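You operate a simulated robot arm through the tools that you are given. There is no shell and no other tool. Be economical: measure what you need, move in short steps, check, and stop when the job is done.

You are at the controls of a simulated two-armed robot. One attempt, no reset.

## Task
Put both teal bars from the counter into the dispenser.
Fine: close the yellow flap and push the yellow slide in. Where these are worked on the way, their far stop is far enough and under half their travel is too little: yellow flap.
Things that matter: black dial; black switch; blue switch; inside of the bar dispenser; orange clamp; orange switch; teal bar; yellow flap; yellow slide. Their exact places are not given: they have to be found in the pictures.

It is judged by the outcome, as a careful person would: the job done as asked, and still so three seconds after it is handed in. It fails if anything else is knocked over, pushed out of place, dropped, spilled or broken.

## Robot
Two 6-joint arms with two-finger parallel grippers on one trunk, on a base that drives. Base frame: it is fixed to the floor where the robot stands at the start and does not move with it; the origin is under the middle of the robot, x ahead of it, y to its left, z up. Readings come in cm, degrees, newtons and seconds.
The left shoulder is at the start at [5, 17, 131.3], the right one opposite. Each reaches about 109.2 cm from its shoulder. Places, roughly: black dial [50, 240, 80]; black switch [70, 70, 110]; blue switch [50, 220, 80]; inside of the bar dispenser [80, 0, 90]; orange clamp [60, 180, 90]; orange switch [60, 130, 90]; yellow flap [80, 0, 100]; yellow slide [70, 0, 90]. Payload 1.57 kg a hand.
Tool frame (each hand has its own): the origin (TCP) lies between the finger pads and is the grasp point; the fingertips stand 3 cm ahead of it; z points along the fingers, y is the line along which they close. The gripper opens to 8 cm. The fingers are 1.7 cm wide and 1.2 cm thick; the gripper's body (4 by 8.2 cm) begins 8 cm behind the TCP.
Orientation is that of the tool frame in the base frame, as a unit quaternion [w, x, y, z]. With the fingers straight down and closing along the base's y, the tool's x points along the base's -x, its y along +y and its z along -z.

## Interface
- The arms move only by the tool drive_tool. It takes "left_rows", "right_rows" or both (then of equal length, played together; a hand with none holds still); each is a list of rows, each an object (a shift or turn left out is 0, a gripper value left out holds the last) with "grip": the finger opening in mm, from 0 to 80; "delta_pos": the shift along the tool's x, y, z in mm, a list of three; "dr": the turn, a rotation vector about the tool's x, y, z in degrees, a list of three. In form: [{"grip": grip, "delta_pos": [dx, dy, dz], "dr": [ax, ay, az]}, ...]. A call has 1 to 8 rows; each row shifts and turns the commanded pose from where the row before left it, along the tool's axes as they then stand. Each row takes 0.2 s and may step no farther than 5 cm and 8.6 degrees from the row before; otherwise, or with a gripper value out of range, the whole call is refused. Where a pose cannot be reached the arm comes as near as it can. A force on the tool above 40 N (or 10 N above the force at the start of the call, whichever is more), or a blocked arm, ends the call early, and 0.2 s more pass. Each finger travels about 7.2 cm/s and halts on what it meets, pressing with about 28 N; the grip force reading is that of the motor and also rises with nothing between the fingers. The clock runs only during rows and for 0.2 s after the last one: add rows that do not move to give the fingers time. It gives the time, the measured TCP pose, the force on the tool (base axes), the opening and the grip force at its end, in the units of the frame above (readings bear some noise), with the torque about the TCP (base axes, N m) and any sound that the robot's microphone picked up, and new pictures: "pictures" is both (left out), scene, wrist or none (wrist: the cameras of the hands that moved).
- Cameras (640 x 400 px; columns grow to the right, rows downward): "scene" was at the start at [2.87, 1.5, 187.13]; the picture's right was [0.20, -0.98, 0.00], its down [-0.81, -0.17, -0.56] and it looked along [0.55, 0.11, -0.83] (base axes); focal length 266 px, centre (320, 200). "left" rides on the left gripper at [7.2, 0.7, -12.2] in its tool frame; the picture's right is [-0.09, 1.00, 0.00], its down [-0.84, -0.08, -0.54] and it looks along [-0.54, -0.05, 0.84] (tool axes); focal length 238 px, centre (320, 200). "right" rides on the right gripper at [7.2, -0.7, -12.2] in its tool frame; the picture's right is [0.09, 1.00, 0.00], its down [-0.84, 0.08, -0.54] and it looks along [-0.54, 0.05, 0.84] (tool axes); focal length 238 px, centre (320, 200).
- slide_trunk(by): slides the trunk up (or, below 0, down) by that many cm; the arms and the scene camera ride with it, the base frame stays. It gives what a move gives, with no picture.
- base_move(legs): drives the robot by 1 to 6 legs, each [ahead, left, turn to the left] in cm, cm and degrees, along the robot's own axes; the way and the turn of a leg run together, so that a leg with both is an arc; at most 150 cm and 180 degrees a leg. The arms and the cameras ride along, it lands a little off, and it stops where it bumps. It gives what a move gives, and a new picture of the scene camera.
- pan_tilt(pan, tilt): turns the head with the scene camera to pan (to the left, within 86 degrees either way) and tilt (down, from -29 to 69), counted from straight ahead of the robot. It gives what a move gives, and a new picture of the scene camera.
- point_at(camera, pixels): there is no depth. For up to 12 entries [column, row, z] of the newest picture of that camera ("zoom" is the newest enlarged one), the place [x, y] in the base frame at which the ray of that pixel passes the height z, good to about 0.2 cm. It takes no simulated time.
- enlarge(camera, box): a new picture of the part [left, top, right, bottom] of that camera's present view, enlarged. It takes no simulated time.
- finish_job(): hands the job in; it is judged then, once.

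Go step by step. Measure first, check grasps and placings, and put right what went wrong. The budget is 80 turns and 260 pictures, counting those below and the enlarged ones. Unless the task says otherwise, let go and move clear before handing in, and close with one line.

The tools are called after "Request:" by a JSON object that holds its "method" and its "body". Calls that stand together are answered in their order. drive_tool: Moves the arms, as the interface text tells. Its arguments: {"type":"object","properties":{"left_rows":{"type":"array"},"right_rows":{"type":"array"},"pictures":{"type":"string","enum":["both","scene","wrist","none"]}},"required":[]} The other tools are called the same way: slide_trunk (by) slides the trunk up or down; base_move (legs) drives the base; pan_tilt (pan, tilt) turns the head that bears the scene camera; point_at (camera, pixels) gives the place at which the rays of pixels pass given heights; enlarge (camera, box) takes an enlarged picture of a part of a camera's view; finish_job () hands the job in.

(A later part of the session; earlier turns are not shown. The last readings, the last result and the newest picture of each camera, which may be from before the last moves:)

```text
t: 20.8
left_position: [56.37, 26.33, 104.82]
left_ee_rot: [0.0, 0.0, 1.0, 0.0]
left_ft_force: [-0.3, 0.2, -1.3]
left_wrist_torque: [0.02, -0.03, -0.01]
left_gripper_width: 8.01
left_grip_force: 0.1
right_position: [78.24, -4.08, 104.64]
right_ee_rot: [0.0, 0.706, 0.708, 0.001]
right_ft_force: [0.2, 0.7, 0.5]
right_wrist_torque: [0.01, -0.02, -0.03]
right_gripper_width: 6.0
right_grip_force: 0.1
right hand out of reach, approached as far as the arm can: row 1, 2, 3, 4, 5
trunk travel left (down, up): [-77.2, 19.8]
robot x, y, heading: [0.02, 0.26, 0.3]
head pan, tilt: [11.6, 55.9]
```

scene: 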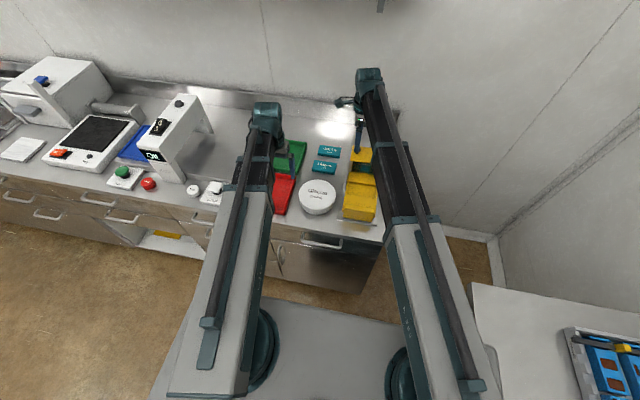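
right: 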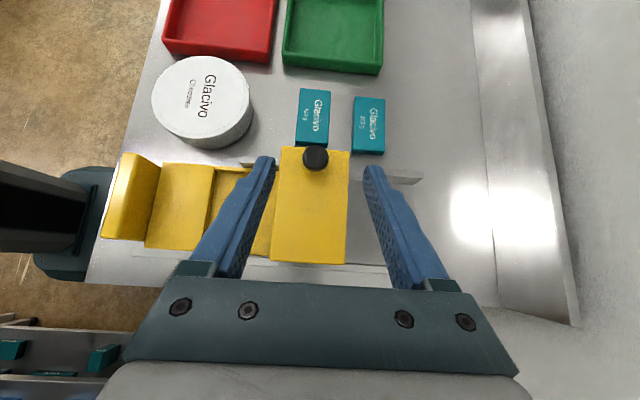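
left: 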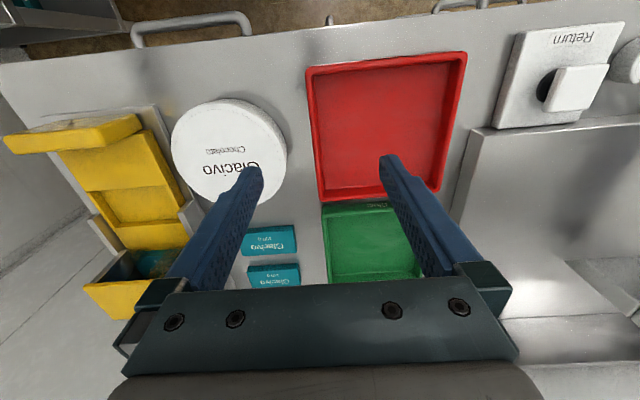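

Request:
{"method": "drive_tool", "body": {"right_rows": [{"delta_pos": [22, -1, 0]}, {"delta_pos": [22, 0, 0]}, {"delta_pos": [22, 0, 0]}, {}], "pictures": "wrist"}}

Request:
{"method": "slide_trunk", "body": {"by": -1.4}}

Request:
{"method": "drive_tool", "body": {"right_rows": [{"grip": 30}, {"grip": 15}, {"grip": 10}, {}], "pictures": "wrist"}}

```text
t: 21.8
left_position: [56.34, 26.35, 104.71]
left_ee_rot: [0.0, 0.0, 1.0, 0.0]
left_ft_force: [-0.6, 0.1, -0.9]
left_wrist_torque: [-0.04, -0.01, -0.02]
left_gripper_width: 8.0
left_grip_force: 0.1
right_position: [78.05, 2.59, 104.73]
right_ee_rot: [0.0, 0.707, 0.707, 0.002]
right_ft_force: [0.6, -0.3, 0.7]
right_wrist_torque: [0.01, -0.03, -0.01]
right_gripper_width: 6.01
right_grip_force: 0.1
right hand out of reach, approached as far as the arm can: row 2
trunk travel left (down, up): [-77.2, 19.8]
robot x, y, heading: [-0.15, 0.35, -0.0]
head pan, tilt: [11.6, 55.9]
```

right: 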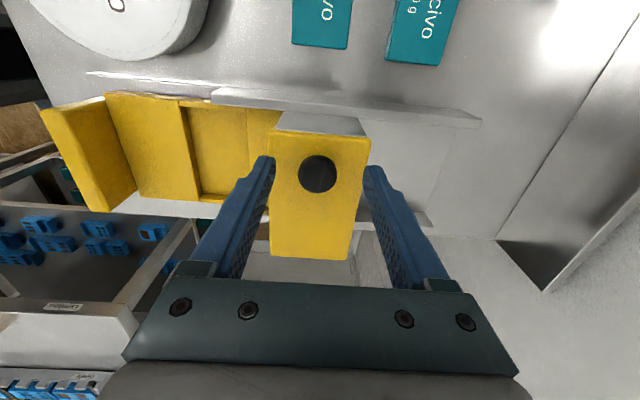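

```text
t: 22.4
left_position: [56.37, 26.36, 103.32]
left_ee_rot: [0.0, 0.0, 1.0, 0.0]
left_ft_force: [0.1, 0.8, -0.1]
left_wrist_torque: [-0.01, 0.01, -0.01]
left_gripper_width: 8.01
left_grip_force: 0.1
right_position: [78.13, 2.65, 103.25]
right_ee_rot: [0.0, 0.707, 0.708, 0.003]
right_ft_force: [-0.4, 0.4, -0.2]
right_wrist_torque: [0.0, 0.0, 0.05]
right_gripper_width: 5.99
right_grip_force: 0.2
trunk travel left (down, up): [-75.8, 21.2]
robot x, y, heading: [0.13, -0.37, -0.0]
head pan, tilt: [11.6, 55.9]
```

```text
t: 23.4
left_position: [56.3, 26.22, 103.33]
left_ee_rot: [0.001, 0.0, 1.0, 0.001]
left_ft_force: [0.4, -0.1, 0.3]
left_wrist_torque: [0.01, 0.03, 0.01]
left_gripper_width: 7.99
left_grip_force: 0.1
right_position: [77.98, 2.69, 103.42]
right_ee_rot: [-0.001, 0.706, 0.708, 0.002]
right_ft_force: [-8.5, -1.3, -3.8]
right_wrist_torque: [0.31, 0.19, -0.02]
right_gripper_width: 2.7
right_grip_force: 37.9
trunk travel left (down, up): [-75.8, 21.2]
robot x, y, heading: [-0.2, 0.31, -0.0]
head pan, tilt: [11.6, 55.9]
```

right: 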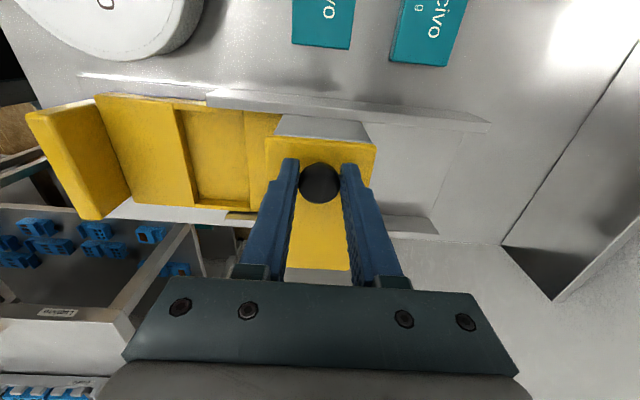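

Gripped at full diameter (2.70). Lifting by trunk, then the first arc segment.

Request:
{"method": "slide_trunk", "body": {"by": 1.4}}

Request:
{"method": "drive_tool", "body": {"right_rows": [{"delta_pos": [-5.5, 0, -2], "dr": [0, 8, 0]}, {"delta_pos": [-6, 0, -8.8], "dr": [0, 8, 0]}, {"delta_pos": [-4.5, 0, -11.2], "dr": [0, 8.3, 0]}, {"delta_pos": [-6.1, 0, -18.3], "dr": [0, 7.7, 0]}, {}], "pictures": "wrist"}}

```text
t: 24.0
left_position: [56.28, 26.23, 104.87]
left_ee_rot: [0.0, 0.0, 1.0, 0.0]
left_ft_force: [0.1, 0.4, 0.2]
left_wrist_torque: [-0.03, 0.02, 0.01]
left_gripper_width: 8.01
left_grip_force: 0.0
right_position: [77.98, 2.48, 104.74]
right_ee_rot: [0.001, 0.707, 0.707, 0.001]
right_ft_force: [-12.4, -9.5, -2.0]
right_wrist_torque: [-0.42, 0.38, -0.11]
right_gripper_width: 2.71
right_grip_force: 38.1
trunk travel left (down, up): [-77.2, 19.8]
robot x, y, heading: [0.3, -0.13, 0.2]
head pan, tilt: [11.6, 55.9]
```

```text
t: 25.2
left_position: [56.42, 26.33, 104.71]
left_ee_rot: [0.001, -0.001, 1.0, 0.0]
left_ft_force: [-0.4, 0.4, 0.2]
left_wrist_torque: [0.01, 0.0, -0.01]
left_gripper_width: 7.99
left_grip_force: 0.1
right_position: [77.92, -0.63, 108.21]
right_ee_rot: [-0.196, 0.678, 0.68, 0.198]
right_ft_force: [-14.0, 1.7, -11.6]
right_wrist_torque: [1.03, 0.31, 0.09]
right_gripper_width: 2.71
right_grip_force: 37.4
trunk travel left (down, up): [-77.2, 19.8]
robot x, y, heading: [-0.03, -0.29, -0.3]
head pan, tilt: [11.6, 55.9]
```

right: 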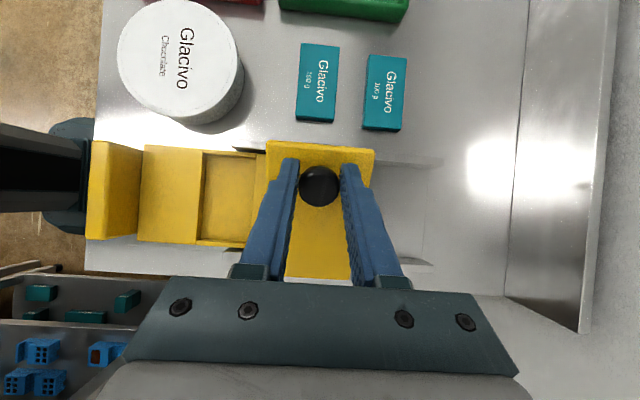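

Grip intact at tilt 32°. Continuing the arc through about 70°.

Request:
{"method": "drive_tool", "body": {"right_rows": [{"delta_pos": [-6.2, -2, -18.3], "dr": [0, 5.6, 0]}, {"delta_pos": [-7.2, 0, -17.8], "dr": [0, 4, 0]}, {"delta_pos": [-8.3, 0, -17.3], "dr": [0, 2.8, 0]}, {"delta_pos": [-10.4, 0, -15.8], "dr": [0, 1.5, 0]}, {}], "pictures": "wrist"}}

Request:
{"method": "enlarge", "body": {"camera": "scene", "box": [320, 100, 420, 230]}}

```text
t: 26.4
left_position: [56.28, 26.42, 104.9]
left_ee_rot: [0.001, -0.001, 1.0, -0.001]
left_ft_force: [-0.3, -0.1, 0.0]
left_wrist_torque: [0.01, 0.01, 0.02]
left_gripper_width: 7.98
left_grip_force: 0.0
right_position: [77.8, -7.18, 111.74]
right_ee_rot: [-0.276, 0.649, 0.651, 0.28]
right_ft_force: [-0.3, 12.2, 13.0]
right_wrist_torque: [1.3, -0.02, 0.03]
right_gripper_width: 2.7
right_grip_force: 37.1
trunk travel left (down, up): [-77.2, 19.8]
robot x, y, heading: [-0.08, 0.11, -0.0]
head pan, tilt: [11.6, 55.9]
```

right: 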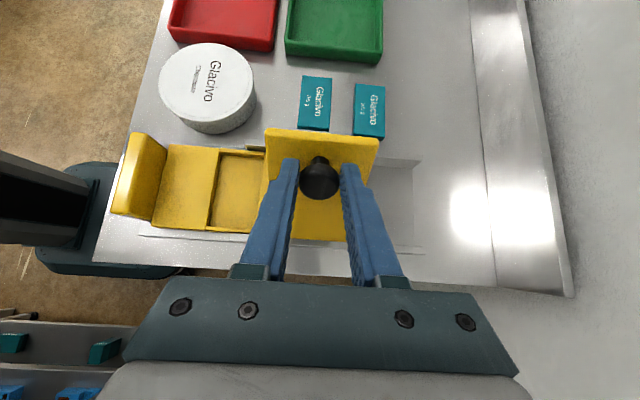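

```text
3.08 times, centred on (370, 165) of scene
```

zoom: 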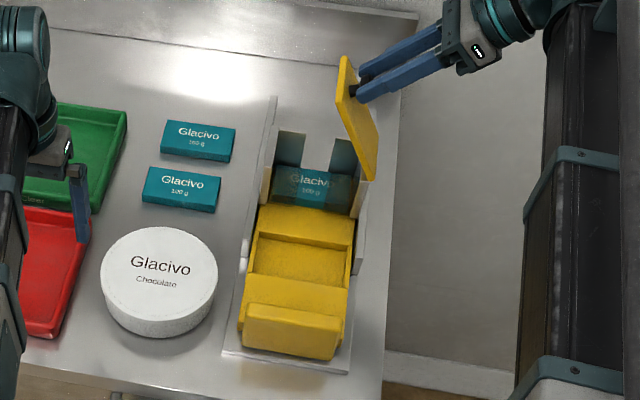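

Flap is ~70° open, grip intact. Continue toward its far stop.

Request:
{"method": "drive_tool", "body": {"right_rows": [{"delta_pos": [-12.2, 0, -14.5], "dr": [0, 0.5, 0]}, {"delta_pos": [-14.2, 0, -12.3], "dr": [0, -0.6, 0]}, {"delta_pos": [-15.4, 0, -9.4], "dr": [0, -1.7, 0]}, {}], "pictures": "wrist"}}

Request:
{"method": "enlarge", "body": {"camera": "scene", "box": [320, 100, 420, 230]}}

```text
t: 27.4
left_position: [56.41, 26.16, 104.73]
left_ee_rot: [0.0, 0.0, 1.0, 0.0]
left_ft_force: [0.6, -0.2, -0.2]
left_wrist_torque: [0.0, 0.01, -0.03]
left_gripper_width: 8.0
left_grip_force: 0.2
right_position: [77.97, -13.06, 110.86]
right_ee_rot: [-0.264, 0.655, 0.655, 0.267]
right_ft_force: [5.1, -1.4, 3.6]
right_wrist_torque: [-0.01, -0.09, -0.13]
right_gripper_width: 2.7
right_grip_force: 33.3
trunk travel left (down, up): [-77.2, 19.8]
robot x, y, heading: [-0.04, -0.01, 0.0]
head pan, tilt: [11.6, 55.9]
```

right: 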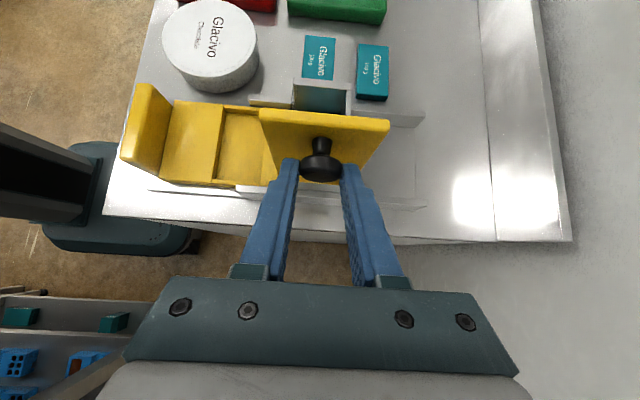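

```text
3.08 times, centred on (370, 165) of scene
```

zoom: 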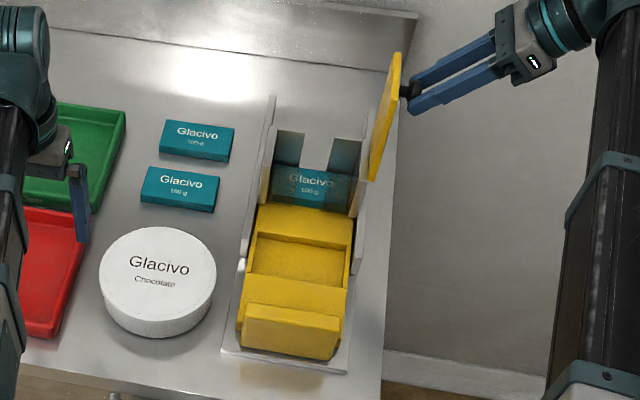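

Just beyond vertical; a bit further to find its stop.

Request:
{"method": "drive_tool", "body": {"right_rows": [{"delta_pos": [-17.5, 0, -8.4], "dr": [0, -2.9, 0]}, {"delta_pos": [-17.4, 0, -1.3], "dr": [0, -4.4, 0]}, {}], "pictures": "none"}}

Request:
{"method": "enlarge", "body": {"camera": "scene", "box": [320, 100, 420, 230]}}

```text
t: 28.2
left_position: [56.37, 26.23, 104.7]
left_ee_rot: [0.001, 0.0, 1.0, 0.0]
left_ft_force: [0.4, 0.6, -0.4]
left_wrist_torque: [-0.02, 0.01, 0.01]
left_gripper_width: 8.0
left_grip_force: 0.0
right_position: [77.83, -16.07, 109.09]
right_ee_rot: [-0.223, 0.67, 0.671, 0.226]
right_ft_force: [-0.6, 0.7, -0.2]
right_wrist_torque: [0.0, -0.04, 0.0]
right_gripper_width: 1.01
right_grip_force: 0.0
trunk travel left (down, up): [-77.2, 19.8]
robot x, y, heading: [0.23, -0.08, -0.1]
head pan, tilt: [11.6, 55.9]
```

```text
3.08 times, centred on (370, 165) of scene
```

zoom: 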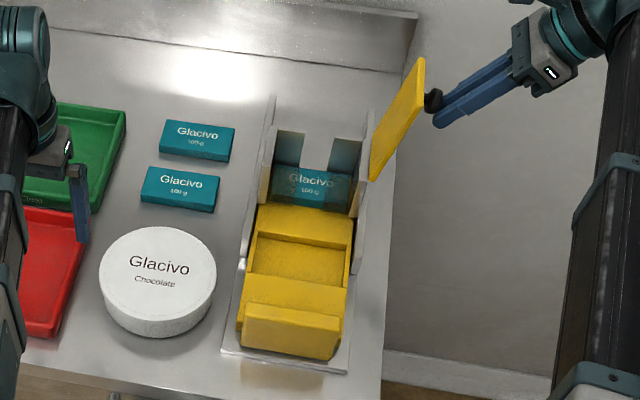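

The grip slipped off but the flap leans past vertical (~105°), zero force on the hand. I'll retreat the hand and check that it stays.

Request:
{"method": "drive_tool", "body": {"right_rows": [{"delta_pos": [-15, 0, -25]}, {"delta_pos": [-20, 0, -30]}, {"delta_pos": [-20, 0, -30]}, {"delta_pos": [-20, 0, -30]}, {}], "pictures": "wrist"}}

Request:
{"method": "enlarge", "body": {"camera": "scene", "box": [320, 100, 420, 230]}}

```text
t: 29.4
left_position: [56.32, 26.39, 104.62]
left_ee_rot: [0.0, 0.0, 1.0, 0.0]
left_ft_force: [0.0, -0.3, -0.6]
left_wrist_torque: [0.01, 0.0, 0.0]
left_gripper_width: 7.99
left_grip_force: 0.2
right_position: [78.25, -29.08, 109.12]
right_ee_rot: [-0.223, 0.67, 0.672, 0.225]
right_ft_force: [0.3, -0.4, -0.6]
right_wrist_torque: [0.02, 0.0, 0.0]
right_gripper_width: 0.97
right_grip_force: 0.0
right hand out of reach, approached as far as the arm can: row 1, 2, 3, 4
trunk travel left (down, up): [-77.2, 19.8]
robot x, y, heading: [-0.01, 0.05, 0.0]
head pan, tilt: [11.6, 55.9]
```

right: 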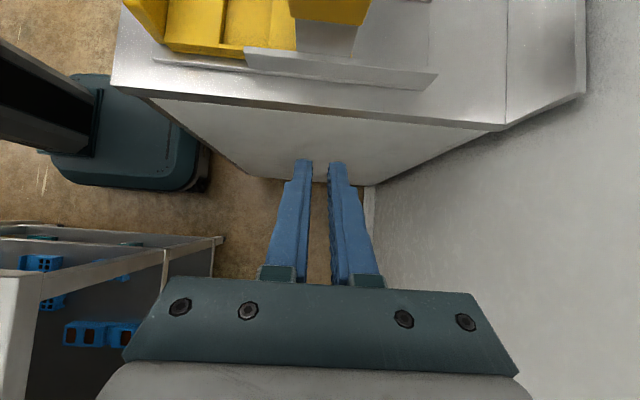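

```text
3.08 times, centred on (370, 165) of scene
```

zoom: 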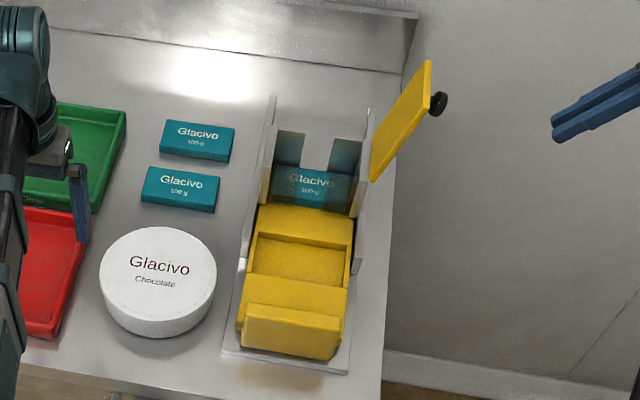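

The flap stays open by itself. Now I'll look into the chute with the left hand's camera.

Request:
{"method": "drive_tool", "body": {"left_rows": [{"delta_pos": [-10, -40, 0]}, {"delta_pos": [-20, -45, 0]}, {"delta_pos": [-20, -45, 0]}, {"delta_pos": [-20, -45, 0]}, {"delta_pos": [0, -45, 0]}, {}], "pictures": "wrist"}}

Request:
{"method": "enlarge", "body": {"camera": "left", "box": [220, 120, 420, 290]}}

```text
t: 30.8
left_position: [63.24, 4.25, 104.65]
left_ee_rot: [0.0, -0.001, 1.0, 0.0]
left_ft_force: [0.9, -0.5, 0.7]
left_wrist_torque: [0.03, -0.01, 0.0]
left_gripper_width: 7.98
left_grip_force: 0.0
right_position: [78.24, -29.03, 109.23]
right_ee_rot: [-0.224, 0.67, 0.672, 0.225]
right_ft_force: [0.4, -0.8, 0.9]
right_wrist_torque: [0.0, -0.02, 0.0]
right_gripper_width: 1.02
right_grip_force: 0.0
trunk travel left (down, up): [-77.2, 19.8]
robot x, y, heading: [0.23, 0.03, -0.3]
head pan, tilt: [11.6, 55.9]
```

left: 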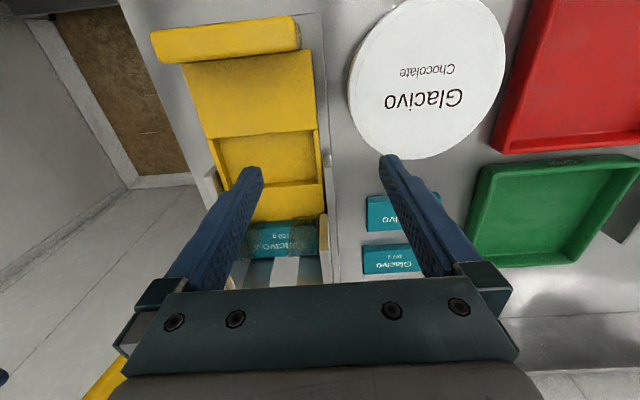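

```text
2.35 times, centred on (320, 205) of left
```

zoom: 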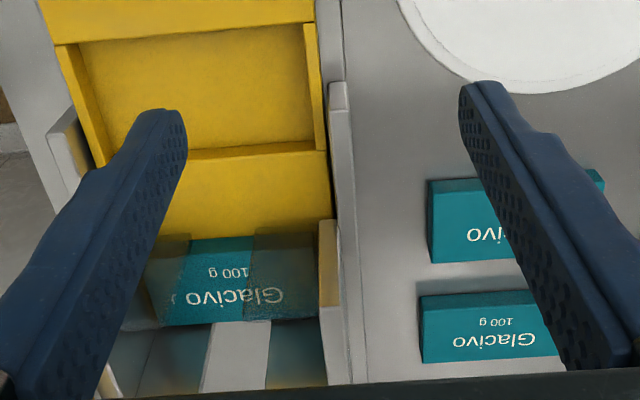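

The tower's front and back have a central slot for fingers, so bars should be held across x at their centre. I'll measure the slot centres, the inner walls and the bars.

Request:
{"method": "point_at", "body": {"camera": "left", "pixels": [[263.8, 222, 98.5], [291, 221, 98.5], [275, 258, 98.5], [299, 257, 98.5], [324, 214, 98.5], [321, 284, 98.5], [234, 258, 98.5], [368, 196, 91.5], [364, 246, 91.5], [365, 273, 89.5], [364, 232, 89.5]]}}

Request:
{"method": "point_at", "body": {"camera": "scene", "pixels": [[364.5, 143, 98.5], [374, 144.5, 98.5], [323.6, 138.7, 91.5], [346.2, 141.6, 91.5], [344.3, 152.8, 91.5], [321.8, 149.3, 91.5], [318.3, 154.3, 91.5], [341.7, 157.5, 91.5], [339.5, 169, 91.5], [316.1, 165.5, 91.5], [316.1, 168.4, 89.5]]}}

Request:
{"method": "enlarge", "body": {"camera": "scene", "box": [310, 125, 350, 175]}}

Request:
{"method": "enlarge", "body": {"camera": "scene", "box": [345, 130, 395, 180]}}

```text
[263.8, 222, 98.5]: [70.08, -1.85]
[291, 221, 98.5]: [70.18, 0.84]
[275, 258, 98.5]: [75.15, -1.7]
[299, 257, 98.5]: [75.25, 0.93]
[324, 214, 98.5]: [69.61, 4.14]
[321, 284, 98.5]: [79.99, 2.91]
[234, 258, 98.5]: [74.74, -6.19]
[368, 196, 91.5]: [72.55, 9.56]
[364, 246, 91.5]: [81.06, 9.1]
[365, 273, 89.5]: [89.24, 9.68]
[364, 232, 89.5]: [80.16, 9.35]
```

```text
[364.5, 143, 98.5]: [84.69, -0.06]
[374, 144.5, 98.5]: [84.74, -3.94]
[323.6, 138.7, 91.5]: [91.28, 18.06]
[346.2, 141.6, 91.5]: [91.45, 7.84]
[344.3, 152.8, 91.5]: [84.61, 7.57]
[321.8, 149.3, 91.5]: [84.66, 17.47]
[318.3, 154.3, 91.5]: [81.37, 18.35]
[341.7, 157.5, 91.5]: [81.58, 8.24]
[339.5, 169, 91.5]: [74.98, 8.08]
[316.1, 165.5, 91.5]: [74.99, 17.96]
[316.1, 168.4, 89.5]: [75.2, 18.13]
```

```text
8.00 times, centred on (330, 150) of scene
```

zoom: 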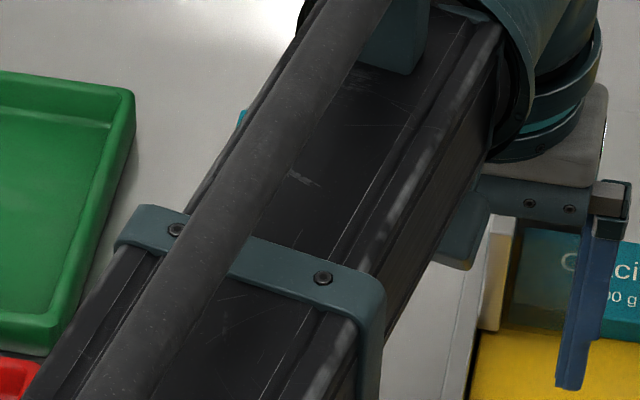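

```text
8.00 times, centred on (370, 155) of scene
```

zoom: 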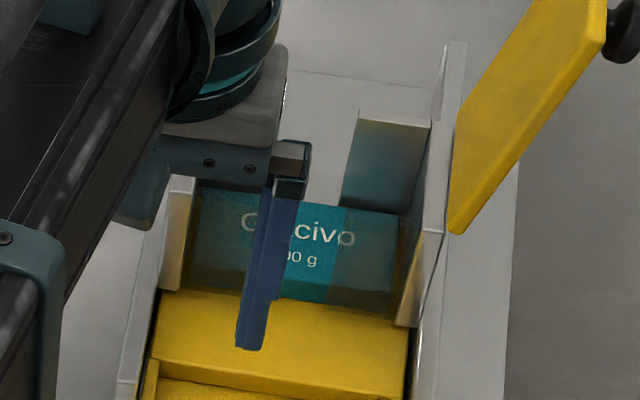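

Slot centre is y≈−2.0 and the front pane is near x≈74. Now I turn the left hand 90° (closing along x) while moving it over the bars.

Request:
{"method": "drive_tool", "body": {"left_rows": [{"delta_pos": [0, 45, 0]}, {"delta_pos": [0, 45, 0]}, {"dr": [0, 0, 8.2]}, {"dr": [0, 0, 8.2]}, {"dr": [0, 0, 8.2]}, {"dr": [0, 0, 8.2]}, {"dr": [0, 0, 8.2]}, {"dr": [0, 0, 8.2]}], "pictures": "none"}}

Request:
{"method": "drive_tool", "body": {"left_rows": [{"dr": [0, 0, 8.2]}, {"dr": [0, 0, 8.2]}, {"dr": [0, 0, 8.2]}, {"dr": [0, 0, 8.2]}, {"dr": [0, 0, 8]}, {"delta_pos": [0, 40, 0]}, {"delta_pos": [0, 40, 0]}, {}]}}

```text
t: 32.6
left_position: [63.36, 13.29, 104.74]
left_ee_rot: [-0.001, 0.417, 0.909, 0.0]
left_ft_force: [0.2, -0.3, 0.6]
left_wrist_torque: [0.0, -0.03, 0.03]
left_gripper_width: 8.0
left_grip_force: 0.0
right_position: [78.12, -28.96, 109.12]
right_ee_rot: [-0.223, 0.67, 0.672, 0.225]
right_ft_force: [0.0, 0.3, 0.6]
right_wrist_torque: [-0.01, 0.0, 0.01]
right_gripper_width: 1.01
right_grip_force: 0.0
trunk travel left (down, up): [-77.2, 19.8]
robot x, y, heading: [0.19, 0.17, 0.3]
head pan, tilt: [11.6, 55.9]
```

```text
t: 34.4
left_position: [71.38, 13.07, 104.68]
left_ee_rot: [0.0, 0.707, 0.707, -0.001]
left_ft_force: [-0.7, 0.0, 0.1]
left_wrist_torque: [0.02, 0.0, -0.03]
left_gripper_width: 8.01
left_grip_force: 0.1
right_position: [78.15, -29.09, 109.24]
right_ee_rot: [-0.223, 0.67, 0.671, 0.226]
right_ft_force: [-0.2, -0.4, 0.0]
right_wrist_torque: [0.04, -0.02, 0.01]
right_gripper_width: 0.99
right_grip_force: 0.0
trunk travel left (down, up): [-77.2, 19.8]
robot x, y, heading: [-0.25, 0.26, 0.3]
head pan, tilt: [11.6, 55.9]
```

scene: 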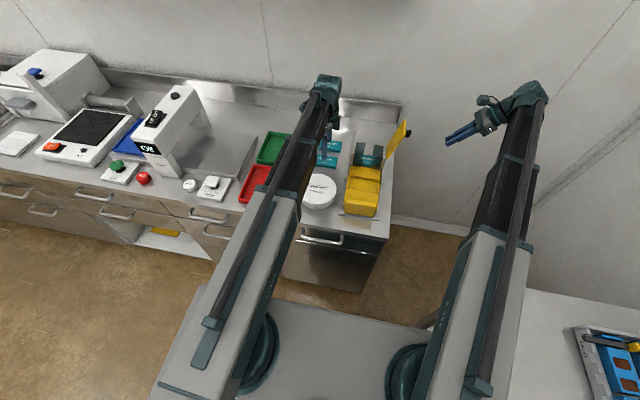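
left: 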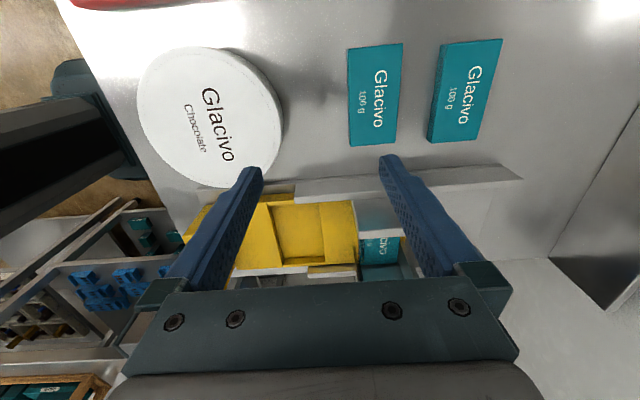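

The left camera now shows both bars and the chute at (383,255). I'll measure and zoom.

Request:
{"method": "point_at", "body": {"camera": "left", "pixels": [[347, 49, 91.5], [403, 43, 91.5], [398, 142, 91.5], [350, 146, 91.5], [444, 44, 91.5], [503, 39, 91.5], [476, 140, 91.5], [434, 135, 91.5]]}}

Request:
{"method": "enlarge", "body": {"camera": "left", "box": [320, 20, 520, 160]}}

Request:
{"method": "enlarge", "body": {"camera": "left", "box": [300, 170, 460, 290]}}

```text
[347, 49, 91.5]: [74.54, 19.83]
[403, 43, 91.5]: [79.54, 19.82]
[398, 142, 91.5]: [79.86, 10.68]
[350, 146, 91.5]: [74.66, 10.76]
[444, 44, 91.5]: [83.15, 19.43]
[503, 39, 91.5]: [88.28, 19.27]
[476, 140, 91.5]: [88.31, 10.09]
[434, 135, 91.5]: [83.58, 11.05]
```

```text
2.86 times, centred on (420, 90) of left
```

zoom: 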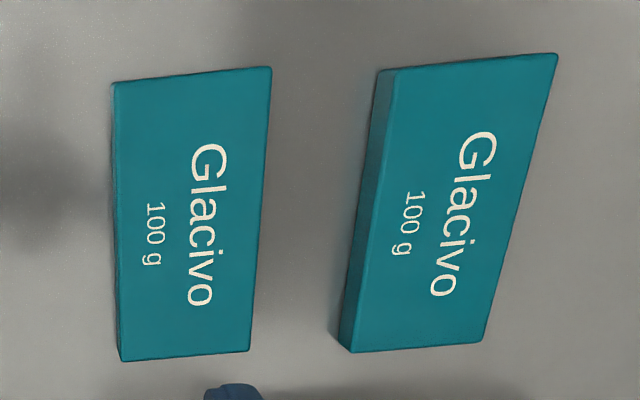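

```text
3.33 times, centred on (380, 230) of left
```

zoom: 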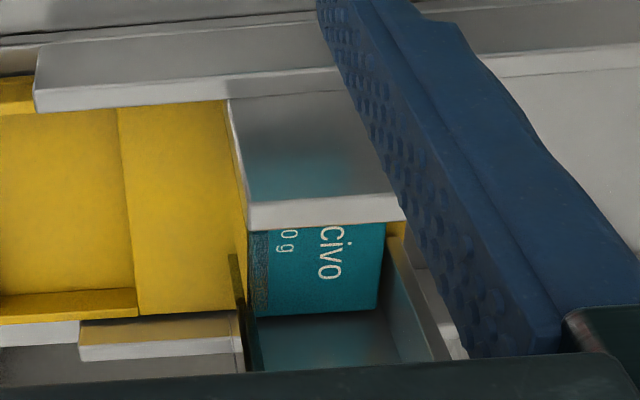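

Near bar: centre about (77.6, 14.9), ~5.3×9.6 cm, top near z≈89. Moving above it and lowering the trunk partly for a check.

Request:
{"method": "drive_tool", "body": {"left_rows": [{"delta_pos": [6, 20, 0], "grip": 75}, {"delta_pos": [6, 22, 0]}, {"delta_pos": [6, 20, 0]}, {}], "pictures": "none"}}

Request:
{"method": "slide_trunk", "body": {"by": -11}}

Request:
{"method": "enlarge", "body": {"camera": "left", "box": [200, 60, 460, 300]}}

Request:
{"method": "enlarge", "body": {"camera": "scene", "box": [300, 80, 440, 200]}}

```text
t: 35.4
left_position: [77.53, 15.22, 104.75]
left_ee_rot: [0.0, 0.707, 0.707, 0.0]
left_ft_force: [-0.1, -0.5, 0.3]
left_wrist_torque: [-0.01, 0.02, 0.03]
left_gripper_width: 7.51
left_grip_force: 0.0
right_position: [78.2, -29.09, 109.21]
right_ee_rot: [-0.223, 0.67, 0.671, 0.225]
right_ft_force: [0.1, 0.4, 0.1]
right_wrist_torque: [0.0, 0.0, 0.02]
right_gripper_width: 1.0
right_grip_force: 0.2
trunk travel left (down, up): [-77.2, 19.8]
robot x, y, heading: [-0.03, -0.39, 0.1]
head pan, tilt: [11.6, 55.9]
```

```text
t: 36.8
left_position: [77.61, 15.08, 93.91]
left_ee_rot: [0.0, 0.707, 0.707, 0.001]
left_ft_force: [-0.7, 0.4, -0.5]
left_wrist_torque: [0.05, 0.03, 0.03]
left_gripper_width: 7.5
left_grip_force: 0.1
right_position: [78.22, -29.08, 98.08]
right_ee_rot: [-0.224, 0.67, 0.671, 0.225]
right_ft_force: [0.6, -0.2, -0.6]
right_wrist_torque: [0.0, 0.0, 0.03]
right_gripper_width: 0.97
right_grip_force: 0.0
trunk travel left (down, up): [-66.2, 30.8]
robot x, y, heading: [-0.16, -0.2, -0.0]
head pan, tilt: [11.6, 55.9]
```

```text
1.67 times, centred on (330, 180) of left
```

zoom: 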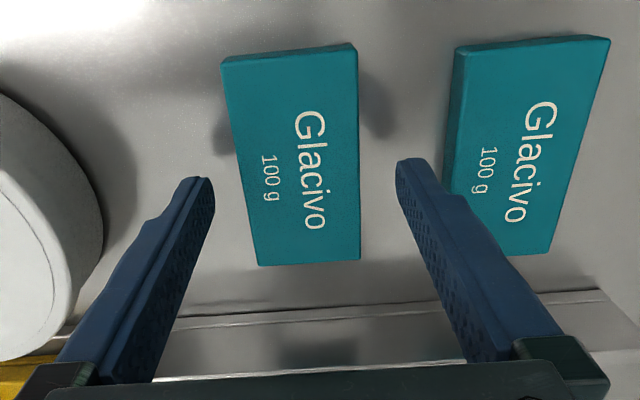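

```text
3.33 times, centred on (370, 140) of scene
```

zoom: 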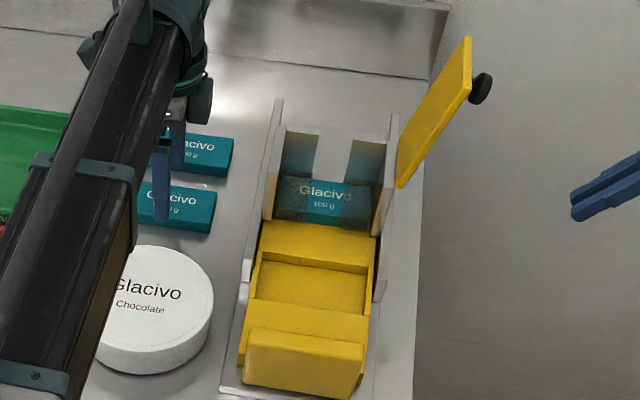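

The bar lies between the fingers. Measuring its centre from this closer view.

Request:
{"method": "point_at", "body": {"camera": "left", "pixels": [[265, 99, 89], [345.6, 88, 89], [346.8, 215, 89], [286.8, 220, 89], [265, 99, 88], [346.8, 215, 88], [265, 99, 90], [346.8, 215, 90], [346.8, 215, 87], [265, 99, 87]]}}

Request:
{"method": "enlarge", "body": {"camera": "left", "box": [270, 60, 360, 230]}}

```text
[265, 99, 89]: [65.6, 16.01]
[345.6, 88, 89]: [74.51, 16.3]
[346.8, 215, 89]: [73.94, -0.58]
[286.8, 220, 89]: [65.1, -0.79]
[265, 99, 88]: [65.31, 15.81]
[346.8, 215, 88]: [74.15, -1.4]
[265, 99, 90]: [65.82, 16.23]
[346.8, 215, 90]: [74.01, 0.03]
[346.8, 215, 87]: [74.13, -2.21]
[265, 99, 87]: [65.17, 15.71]
```

```text
2.35 times, centred on (315, 145) of left
```

zoom: 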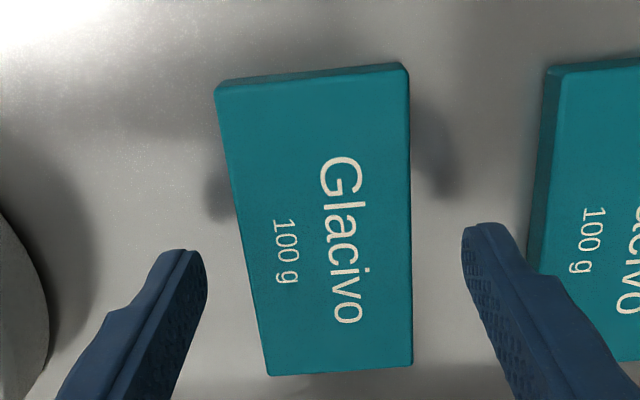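

point_at used the older frame; I'll use the zoom frame instead.

Request:
{"method": "point_at", "body": {"camera": "zoom", "pixels": [[216, 88, 89], [408, 70, 89], [412, 364, 89], [268, 374, 89], [216, 88, 88], [412, 364, 88], [268, 374, 88], [408, 70, 88]]}}

```text
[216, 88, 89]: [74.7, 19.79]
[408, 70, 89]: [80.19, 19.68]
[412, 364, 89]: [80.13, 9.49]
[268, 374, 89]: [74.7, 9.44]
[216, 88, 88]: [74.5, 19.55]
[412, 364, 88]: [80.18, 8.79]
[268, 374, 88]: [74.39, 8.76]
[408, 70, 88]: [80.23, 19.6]
```

Bar centre is (77.4, 14.6), size 5.5×10.2. Adjusting and lowering 2.8 cm.

Request:
{"method": "drive_tool", "body": {"left_rows": [{"delta_pos": [-4, -2, 0]}, {}], "pictures": "none"}}

Request:
{"method": "slide_trunk", "body": {"by": -2.8}}

Request:
{"method": "enlarge", "body": {"camera": "left", "box": [230, 60, 420, 260]}}

```text
t: 37.4
left_position: [77.51, 14.61, 93.74]
left_ee_rot: [0.0, 0.708, 0.706, 0.0]
left_ft_force: [-1.4, -0.6, 0.1]
left_wrist_torque: [0.02, 0.0, 0.01]
left_gripper_width: 7.48
left_grip_force: 0.0
right_position: [78.07, -29.1, 98.05]
right_ee_rot: [-0.223, 0.67, 0.672, 0.225]
right_ft_force: [0.2, -0.5, 0.0]
right_wrist_torque: [0.0, 0.0, 0.01]
right_gripper_width: 1.0
right_grip_force: 0.1
trunk travel left (down, up): [-66.2, 30.8]
robot x, y, heading: [0.09, 0.27, -0.1]
head pan, tilt: [11.6, 55.9]
```

```text
t: 38.1
left_position: [77.38, 14.74, 91.0]
left_ee_rot: [0.0, 0.707, 0.707, -0.001]
left_ft_force: [1.6, 0.1, 13.3]
left_wrist_torque: [-0.01, 0.54, -0.04]
left_gripper_width: 7.37
left_grip_force: 0.0
right_position: [78.14, -29.02, 95.48]
right_ee_rot: [-0.223, 0.669, 0.673, 0.224]
right_ft_force: [-0.4, 0.5, 0.1]
right_wrist_torque: [0.03, 0.0, 0.03]
right_gripper_width: 1.01
right_grip_force: 0.0
trunk travel left (down, up): [-63.4, 33.6]
robot x, y, heading: [0.25, -0.06, -0.1]
head pan, tilt: [11.6, 55.9]
```

```text
2.00 times, centred on (325, 160) of left
```

zoom: 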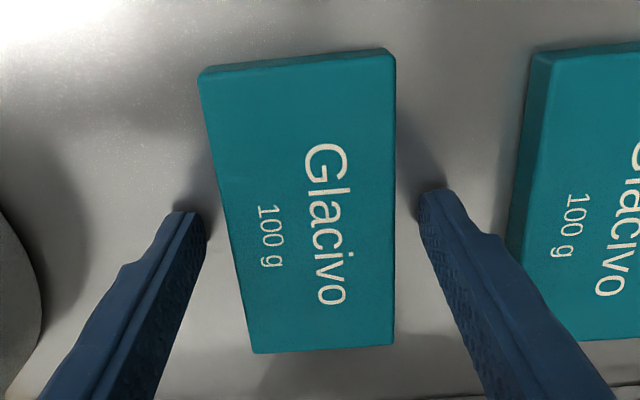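

13 N upward indicates a fingertip just touching the counter (z≈88). Raise 0.4 cm, then close on the bar.

Request:
{"method": "slide_trunk", "body": {"by": 0.4}}

Request:
{"method": "drive_tool", "body": {"left_rows": [{"grip": 60}, {"grip": 50}, {"grip": 40}, {}, {}], "pictures": "wrist"}}

```text
t: 38.7
left_position: [77.5, 14.63, 91.22]
left_ee_rot: [-0.001, 0.708, 0.707, 0.001]
left_ft_force: [0.4, 1.1, 0.5]
left_wrist_torque: [0.0, 0.0, 0.0]
left_gripper_width: 7.49
left_grip_force: 0.1
right_position: [78.19, -29.05, 95.82]
right_ee_rot: [-0.224, 0.669, 0.672, 0.225]
right_ft_force: [-0.5, -0.3, 0.1]
right_wrist_torque: [-0.03, -0.01, -0.01]
right_gripper_width: 0.98
right_grip_force: 0.1
trunk travel left (down, up): [-63.8, 33.2]
robot x, y, heading: [0.04, 0.31, 0.0]
head pan, tilt: [11.6, 55.9]
```

```text
t: 39.9
left_position: [77.27, 14.66, 91.45]
left_ee_rot: [0.0, 0.706, 0.708, 0.0]
left_ft_force: [0.2, 0.0, 0.3]
left_wrist_torque: [-0.01, 0.0, -0.02]
left_gripper_width: 5.31
left_grip_force: 28.2
right_position: [78.35, -29.07, 95.82]
right_ee_rot: [-0.224, 0.669, 0.672, 0.225]
right_ft_force: [0.1, 0.3, -0.4]
right_wrist_torque: [-0.01, 0.0, 0.0]
right_gripper_width: 1.0
right_grip_force: 0.1
trunk travel left (down, up): [-63.8, 33.2]
robot x, y, heading: [-0.22, -0.0, 0.0]
head pan, tilt: [11.6, 55.9]
```

left: 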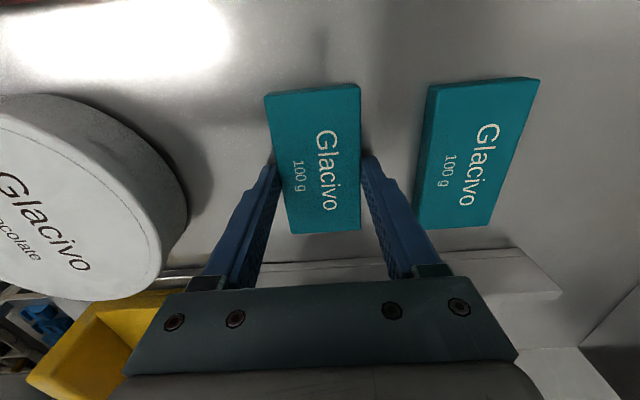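

Bar held (5.31 cm). Lifting 14 cm, then re-viewing the chute.

Request:
{"method": "slide_trunk", "body": {"by": 14}}

Request:
{"method": "drive_tool", "body": {"left_rows": [{"delta_pos": [-10, 6, 0]}, {"delta_pos": [-20, 0, 0]}, {}]}}

Request:
{"method": "enlarge", "body": {"camera": "left", "box": [220, 140, 420, 290]}}

Request:
{"method": "enlarge", "body": {"camera": "scene", "box": [320, 110, 420, 190]}}

```text
t: 41.5
left_position: [77.45, 14.63, 105.2]
left_ee_rot: [-0.001, 0.707, 0.707, 0.0]
left_ft_force: [0.7, -0.4, -1.3]
left_wrist_torque: [0.02, 0.02, 0.02]
left_gripper_width: 5.32
left_grip_force: 28.7
right_position: [78.3, -29.1, 109.77]
right_ee_rot: [-0.224, 0.67, 0.671, 0.226]
right_ft_force: [0.1, 0.0, -0.3]
right_wrist_torque: [-0.01, -0.02, -0.03]
right_gripper_width: 1.0
right_grip_force: 0.0
trunk travel left (down, up): [-77.8, 19.2]
robot x, y, heading: [0.3, 0.27, 0.0]
head pan, tilt: [11.6, 55.9]
```

```text
t: 42.4
left_position: [78.11, 11.66, 105.34]
left_ee_rot: [0.0, 0.706, 0.708, 0.0]
left_ft_force: [0.0, 0.6, -1.3]
left_wrist_torque: [0.0, 0.01, 0.02]
left_gripper_width: 5.34
left_grip_force: 28.3
right_position: [78.23, -29.07, 109.87]
right_ee_rot: [-0.223, 0.671, 0.67, 0.226]
right_ft_force: [-1.1, 0.7, -0.6]
right_wrist_torque: [0.0, 0.0, 0.04]
right_gripper_width: 0.99
right_grip_force: 0.0
trunk travel left (down, up): [-77.8, 19.2]
robot x, y, heading: [0.05, -0.05, -0.0]
head pan, tilt: [11.6, 55.9]
```

scene: 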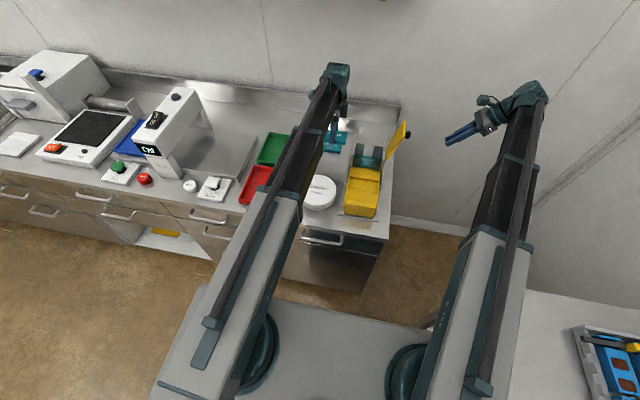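
left: 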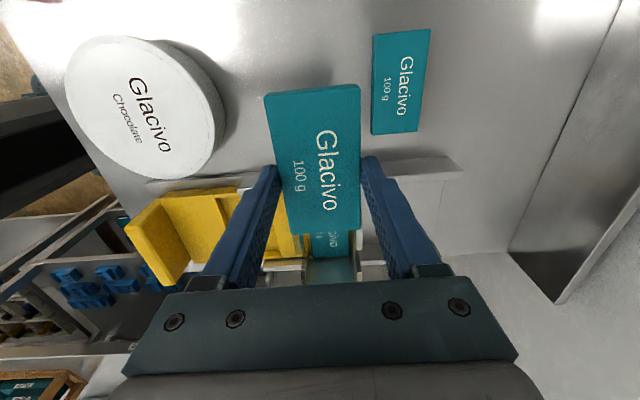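

```text
2.67 times, centred on (320, 215) of left
```

zoom: 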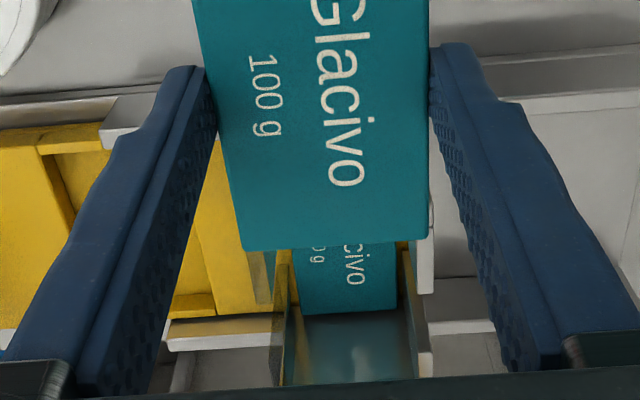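

```text
5.00 times, centred on (370, 150) of scene
```

zoom: 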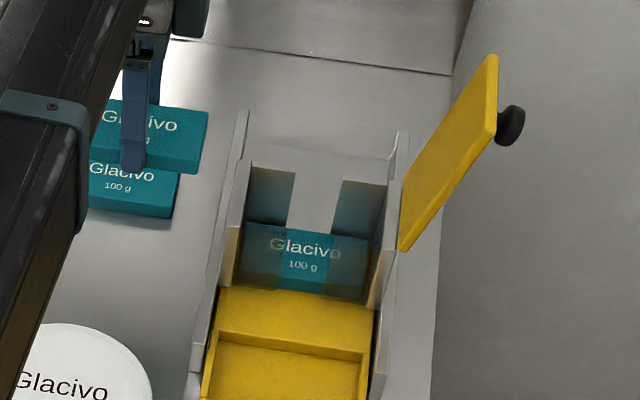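

Checking chute edges with the left camera (pixels from its full frame).

Request:
{"method": "point_at", "body": {"camera": "left", "pixels": [[308, 256, 99], [308, 256, 96], [352, 256, 99], [352, 256, 96], [313.6, 250, 94], [348, 250, 94], [313.6, 250, 92], [348, 250, 92]]}}

Request:
{"method": "point_at", "body": {"camera": "zoom", "pixels": [[252, 165, 98], [252, 165, 100], [295, 172, 98], [295, 172, 100], [342, 180, 98], [342, 180, 100], [388, 186, 98], [388, 186, 100], [240, 284, 93], [368, 299, 93], [245, 222, 95], [370, 238, 95]]}}

```text
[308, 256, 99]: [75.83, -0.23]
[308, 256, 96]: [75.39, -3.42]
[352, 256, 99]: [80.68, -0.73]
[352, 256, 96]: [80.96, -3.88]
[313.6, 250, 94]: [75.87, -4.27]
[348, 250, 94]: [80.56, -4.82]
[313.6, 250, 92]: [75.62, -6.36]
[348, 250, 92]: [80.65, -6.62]
```

```text
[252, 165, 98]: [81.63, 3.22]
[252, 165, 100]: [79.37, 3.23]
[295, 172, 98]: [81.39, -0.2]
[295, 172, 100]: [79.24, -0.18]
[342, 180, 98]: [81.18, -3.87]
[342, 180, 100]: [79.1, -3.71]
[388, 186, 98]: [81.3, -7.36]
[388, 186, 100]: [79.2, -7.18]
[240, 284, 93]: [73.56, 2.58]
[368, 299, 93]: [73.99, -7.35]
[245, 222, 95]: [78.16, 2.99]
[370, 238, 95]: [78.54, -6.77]
```

Chute inner: x≈75.4–81.0 (centre 78.15), y≈3.2…−7.3 (centre −2.05); bar fits with little clearance. I'll measure the bar's centre in the grip.

Request:
{"method": "enlarge", "body": {"camera": "left", "box": [250, 70, 380, 250]}}

```text
2.22 times, centred on (315, 160) of left
```

zoom: 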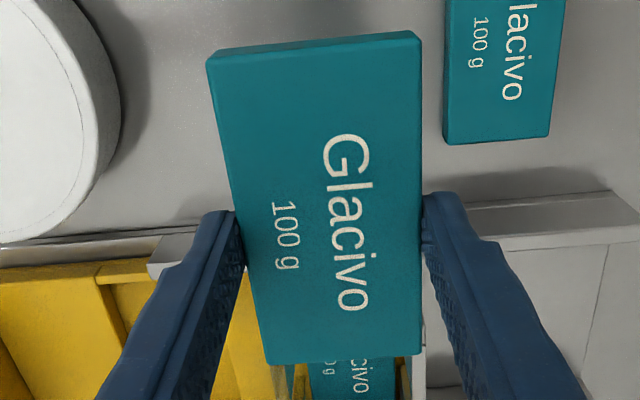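

Request:
{"method": "point_at", "body": {"camera": "zoom", "pixels": [[208, 60, 103.3], [420, 42, 103.3], [420, 352, 103.3], [265, 362, 103.3], [208, 60, 104], [420, 42, 104], [420, 352, 104], [265, 362, 104]]}}

```text
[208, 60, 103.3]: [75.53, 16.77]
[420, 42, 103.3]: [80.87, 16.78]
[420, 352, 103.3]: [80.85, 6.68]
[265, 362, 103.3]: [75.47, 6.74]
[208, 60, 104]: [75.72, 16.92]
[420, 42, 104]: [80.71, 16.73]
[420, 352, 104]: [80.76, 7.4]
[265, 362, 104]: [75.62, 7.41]
```

Bar centre ≈ TCP. Moving over the chute to TCP (78.15, −2.1), still above it.

Request:
{"method": "drive_tool", "body": {"left_rows": [{"delta_pos": [-35, 0, 0]}, {"delta_pos": [-35, 0, 0]}, {"delta_pos": [-35, 0, 0]}, {"delta_pos": [-32.5, 0, 0]}, {}, {}], "pictures": "wrist"}}

Request:
{"method": "enlarge", "body": {"camera": "left", "box": [230, 70, 410, 250]}}

Request:
{"method": "enlarge", "body": {"camera": "scene", "box": [320, 90, 420, 190]}}

```text
t: 43.8
left_position: [78.08, -2.16, 105.33]
left_ee_rot: [0.0, 0.707, 0.707, 0.0]
left_ft_force: [1.0, -0.8, -1.1]
left_wrist_torque: [-0.01, 0.0, -0.02]
left_gripper_width: 5.33
left_grip_force: 28.0
right_position: [78.25, -29.13, 109.7]
right_ee_rot: [-0.224, 0.67, 0.672, 0.224]
right_ft_force: [0.1, 0.1, -0.4]
right_wrist_torque: [-0.01, 0.02, -0.01]
right_gripper_width: 0.98
right_grip_force: 0.0
trunk travel left (down, up): [-77.8, 19.2]
robot x, y, heading: [-0.4, 0.03, -0.1]
head pan, tilt: [11.6, 55.9]
```

left: 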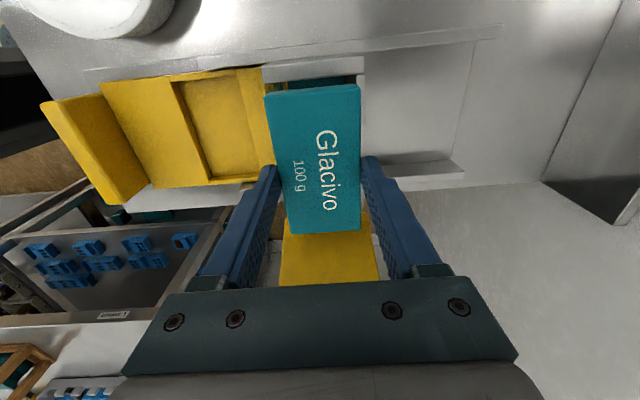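

```text
2.22 times, centred on (320, 160) of left
```

zoom: 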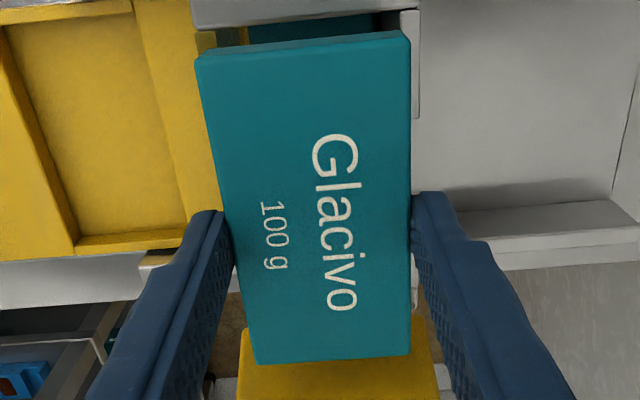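

```text
4.00 times, centred on (370, 140) of scene
```

zoom: 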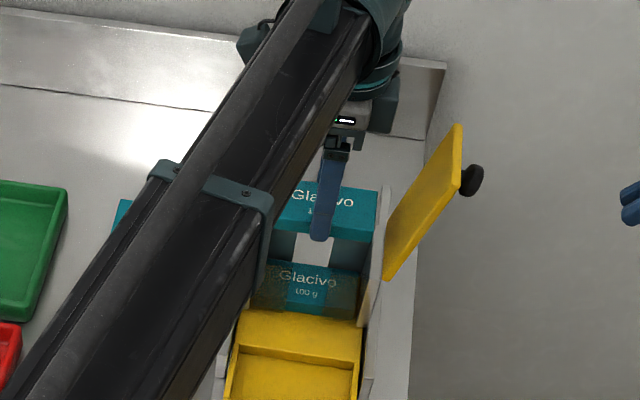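

Checking the left wall's inner edge against the bar from the left camera frame.

Request:
{"method": "point_at", "body": {"camera": "left", "pixels": [[300, 82.5, 99.5], [345, 78, 99.5], [300, 82.5, 98], [345, 78, 98], [356, 80, 98], [272, 82, 98], [264.5, 97, 103.3], [360, 86.5, 103.3], [361, 231, 103.3], [291, 233, 103.3]]}}

Request:
{"method": "enlarge", "body": {"camera": "left", "box": [240, 50, 400, 120]}}

```text
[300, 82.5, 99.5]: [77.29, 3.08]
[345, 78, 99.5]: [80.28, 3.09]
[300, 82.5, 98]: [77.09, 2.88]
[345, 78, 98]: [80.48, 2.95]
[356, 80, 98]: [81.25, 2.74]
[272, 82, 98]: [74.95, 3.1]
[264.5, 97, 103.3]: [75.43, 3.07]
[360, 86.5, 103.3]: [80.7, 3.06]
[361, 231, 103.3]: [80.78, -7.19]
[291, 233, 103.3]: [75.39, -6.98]
```

```text
4.00 times, centred on (320, 85) of left
```

zoom: 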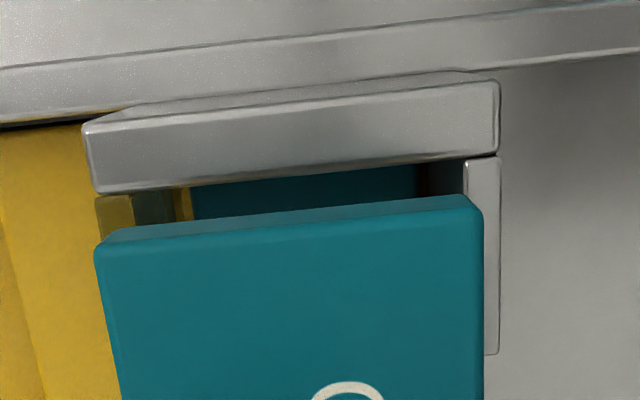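

Bar and chute edges coincide within ~1–2 mm. Lowering 2 cm, then in small steps watching the force.

Request:
{"method": "drive_tool", "body": {"left_rows": [{"delta_pos": [-0.7, 0.7, 0]}, {}], "pictures": "none"}}

Request:
{"method": "slide_trunk", "body": {"by": -2.2}}

Request:
{"method": "slide_trunk", "body": {"by": -0.7}}

Request:
{"method": "enlarge", "body": {"camera": "left", "box": [230, 50, 410, 250]}}

Request:
{"method": "enlarge", "body": {"camera": "scene", "box": [350, 120, 410, 190]}}

```text
t: 44.4
left_position: [78.2, -2.17, 105.29]
left_ee_rot: [0.001, 0.707, 0.707, 0.0]
left_ft_force: [0.1, 0.3, -1.2]
left_wrist_torque: [0.0, 0.0, -0.02]
left_gripper_width: 5.34
left_grip_force: 28.2
right_position: [78.15, -28.98, 109.67]
right_ee_rot: [-0.224, 0.67, 0.671, 0.225]
right_ft_force: [-1.1, 0.3, 0.3]
right_wrist_torque: [-0.01, -0.01, 0.03]
right_gripper_width: 0.99
right_grip_force: 0.0
trunk travel left (down, up): [-77.8, 19.2]
robot x, y, heading: [0.01, 0.06, 0.1]
head pan, tilt: [11.6, 55.9]
```

```text
t: 45.0
left_position: [78.04, -2.12, 103.21]
left_ee_rot: [0.0, 0.707, 0.707, 0.0]
left_ft_force: [0.2, -0.2, -1.3]
left_wrist_torque: [-0.01, -0.01, 0.01]
left_gripper_width: 5.34
left_grip_force: 27.9
right_position: [78.08, -29.03, 107.67]
right_ee_rot: [-0.224, 0.67, 0.671, 0.226]
right_ft_force: [0.0, -0.1, 1.3]
right_wrist_torque: [-0.03, -0.04, 0.02]
right_gripper_width: 1.03
right_grip_force: 0.1
trunk travel left (down, up): [-75.6, 21.4]
robot x, y, heading: [-0.15, -0.18, 0.1]
head pan, tilt: [11.6, 55.9]
```

```text
t: 45.6
left_position: [78.19, -2.06, 102.43]
left_ee_rot: [0.0, 0.707, 0.707, -0.001]
left_ft_force: [0.4, -0.1, -2.0]
left_wrist_torque: [-0.01, 0.01, 0.0]
left_gripper_width: 5.29
left_grip_force: 28.0
right_position: [78.13, -29.07, 106.9]
right_ee_rot: [-0.224, 0.669, 0.672, 0.225]
right_ft_force: [-0.3, 0.6, 0.0]
right_wrist_torque: [0.0, -0.01, 0.0]
right_gripper_width: 1.0
right_grip_force: 0.1
trunk travel left (down, up): [-74.9, 22.1]
robot x, y, heading: [0.03, 0.48, 0.0]
head pan, tilt: [11.6, 55.9]
```

```text
2.00 times, centred on (320, 150) of left
```

zoom: 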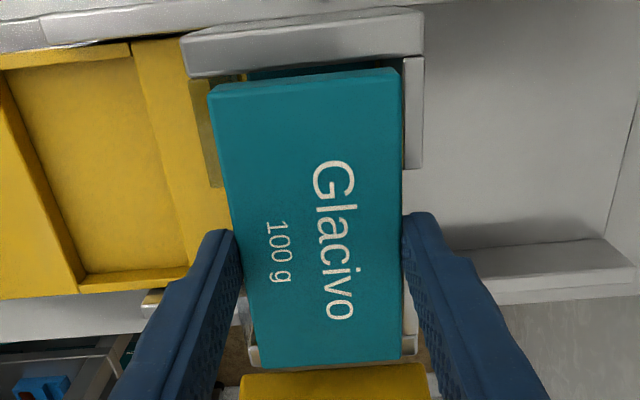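

```text
5.71 times, centred on (380, 155) of scene
```

zoom: 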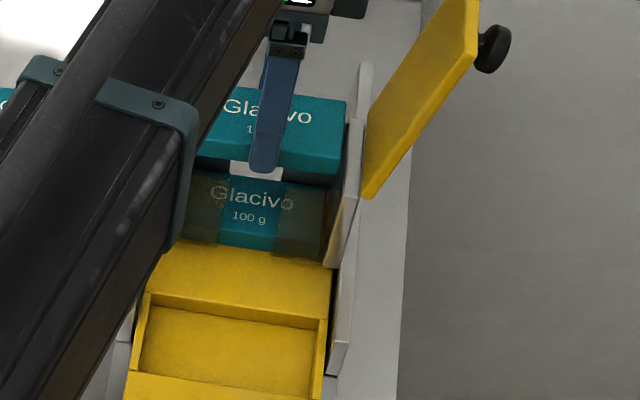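

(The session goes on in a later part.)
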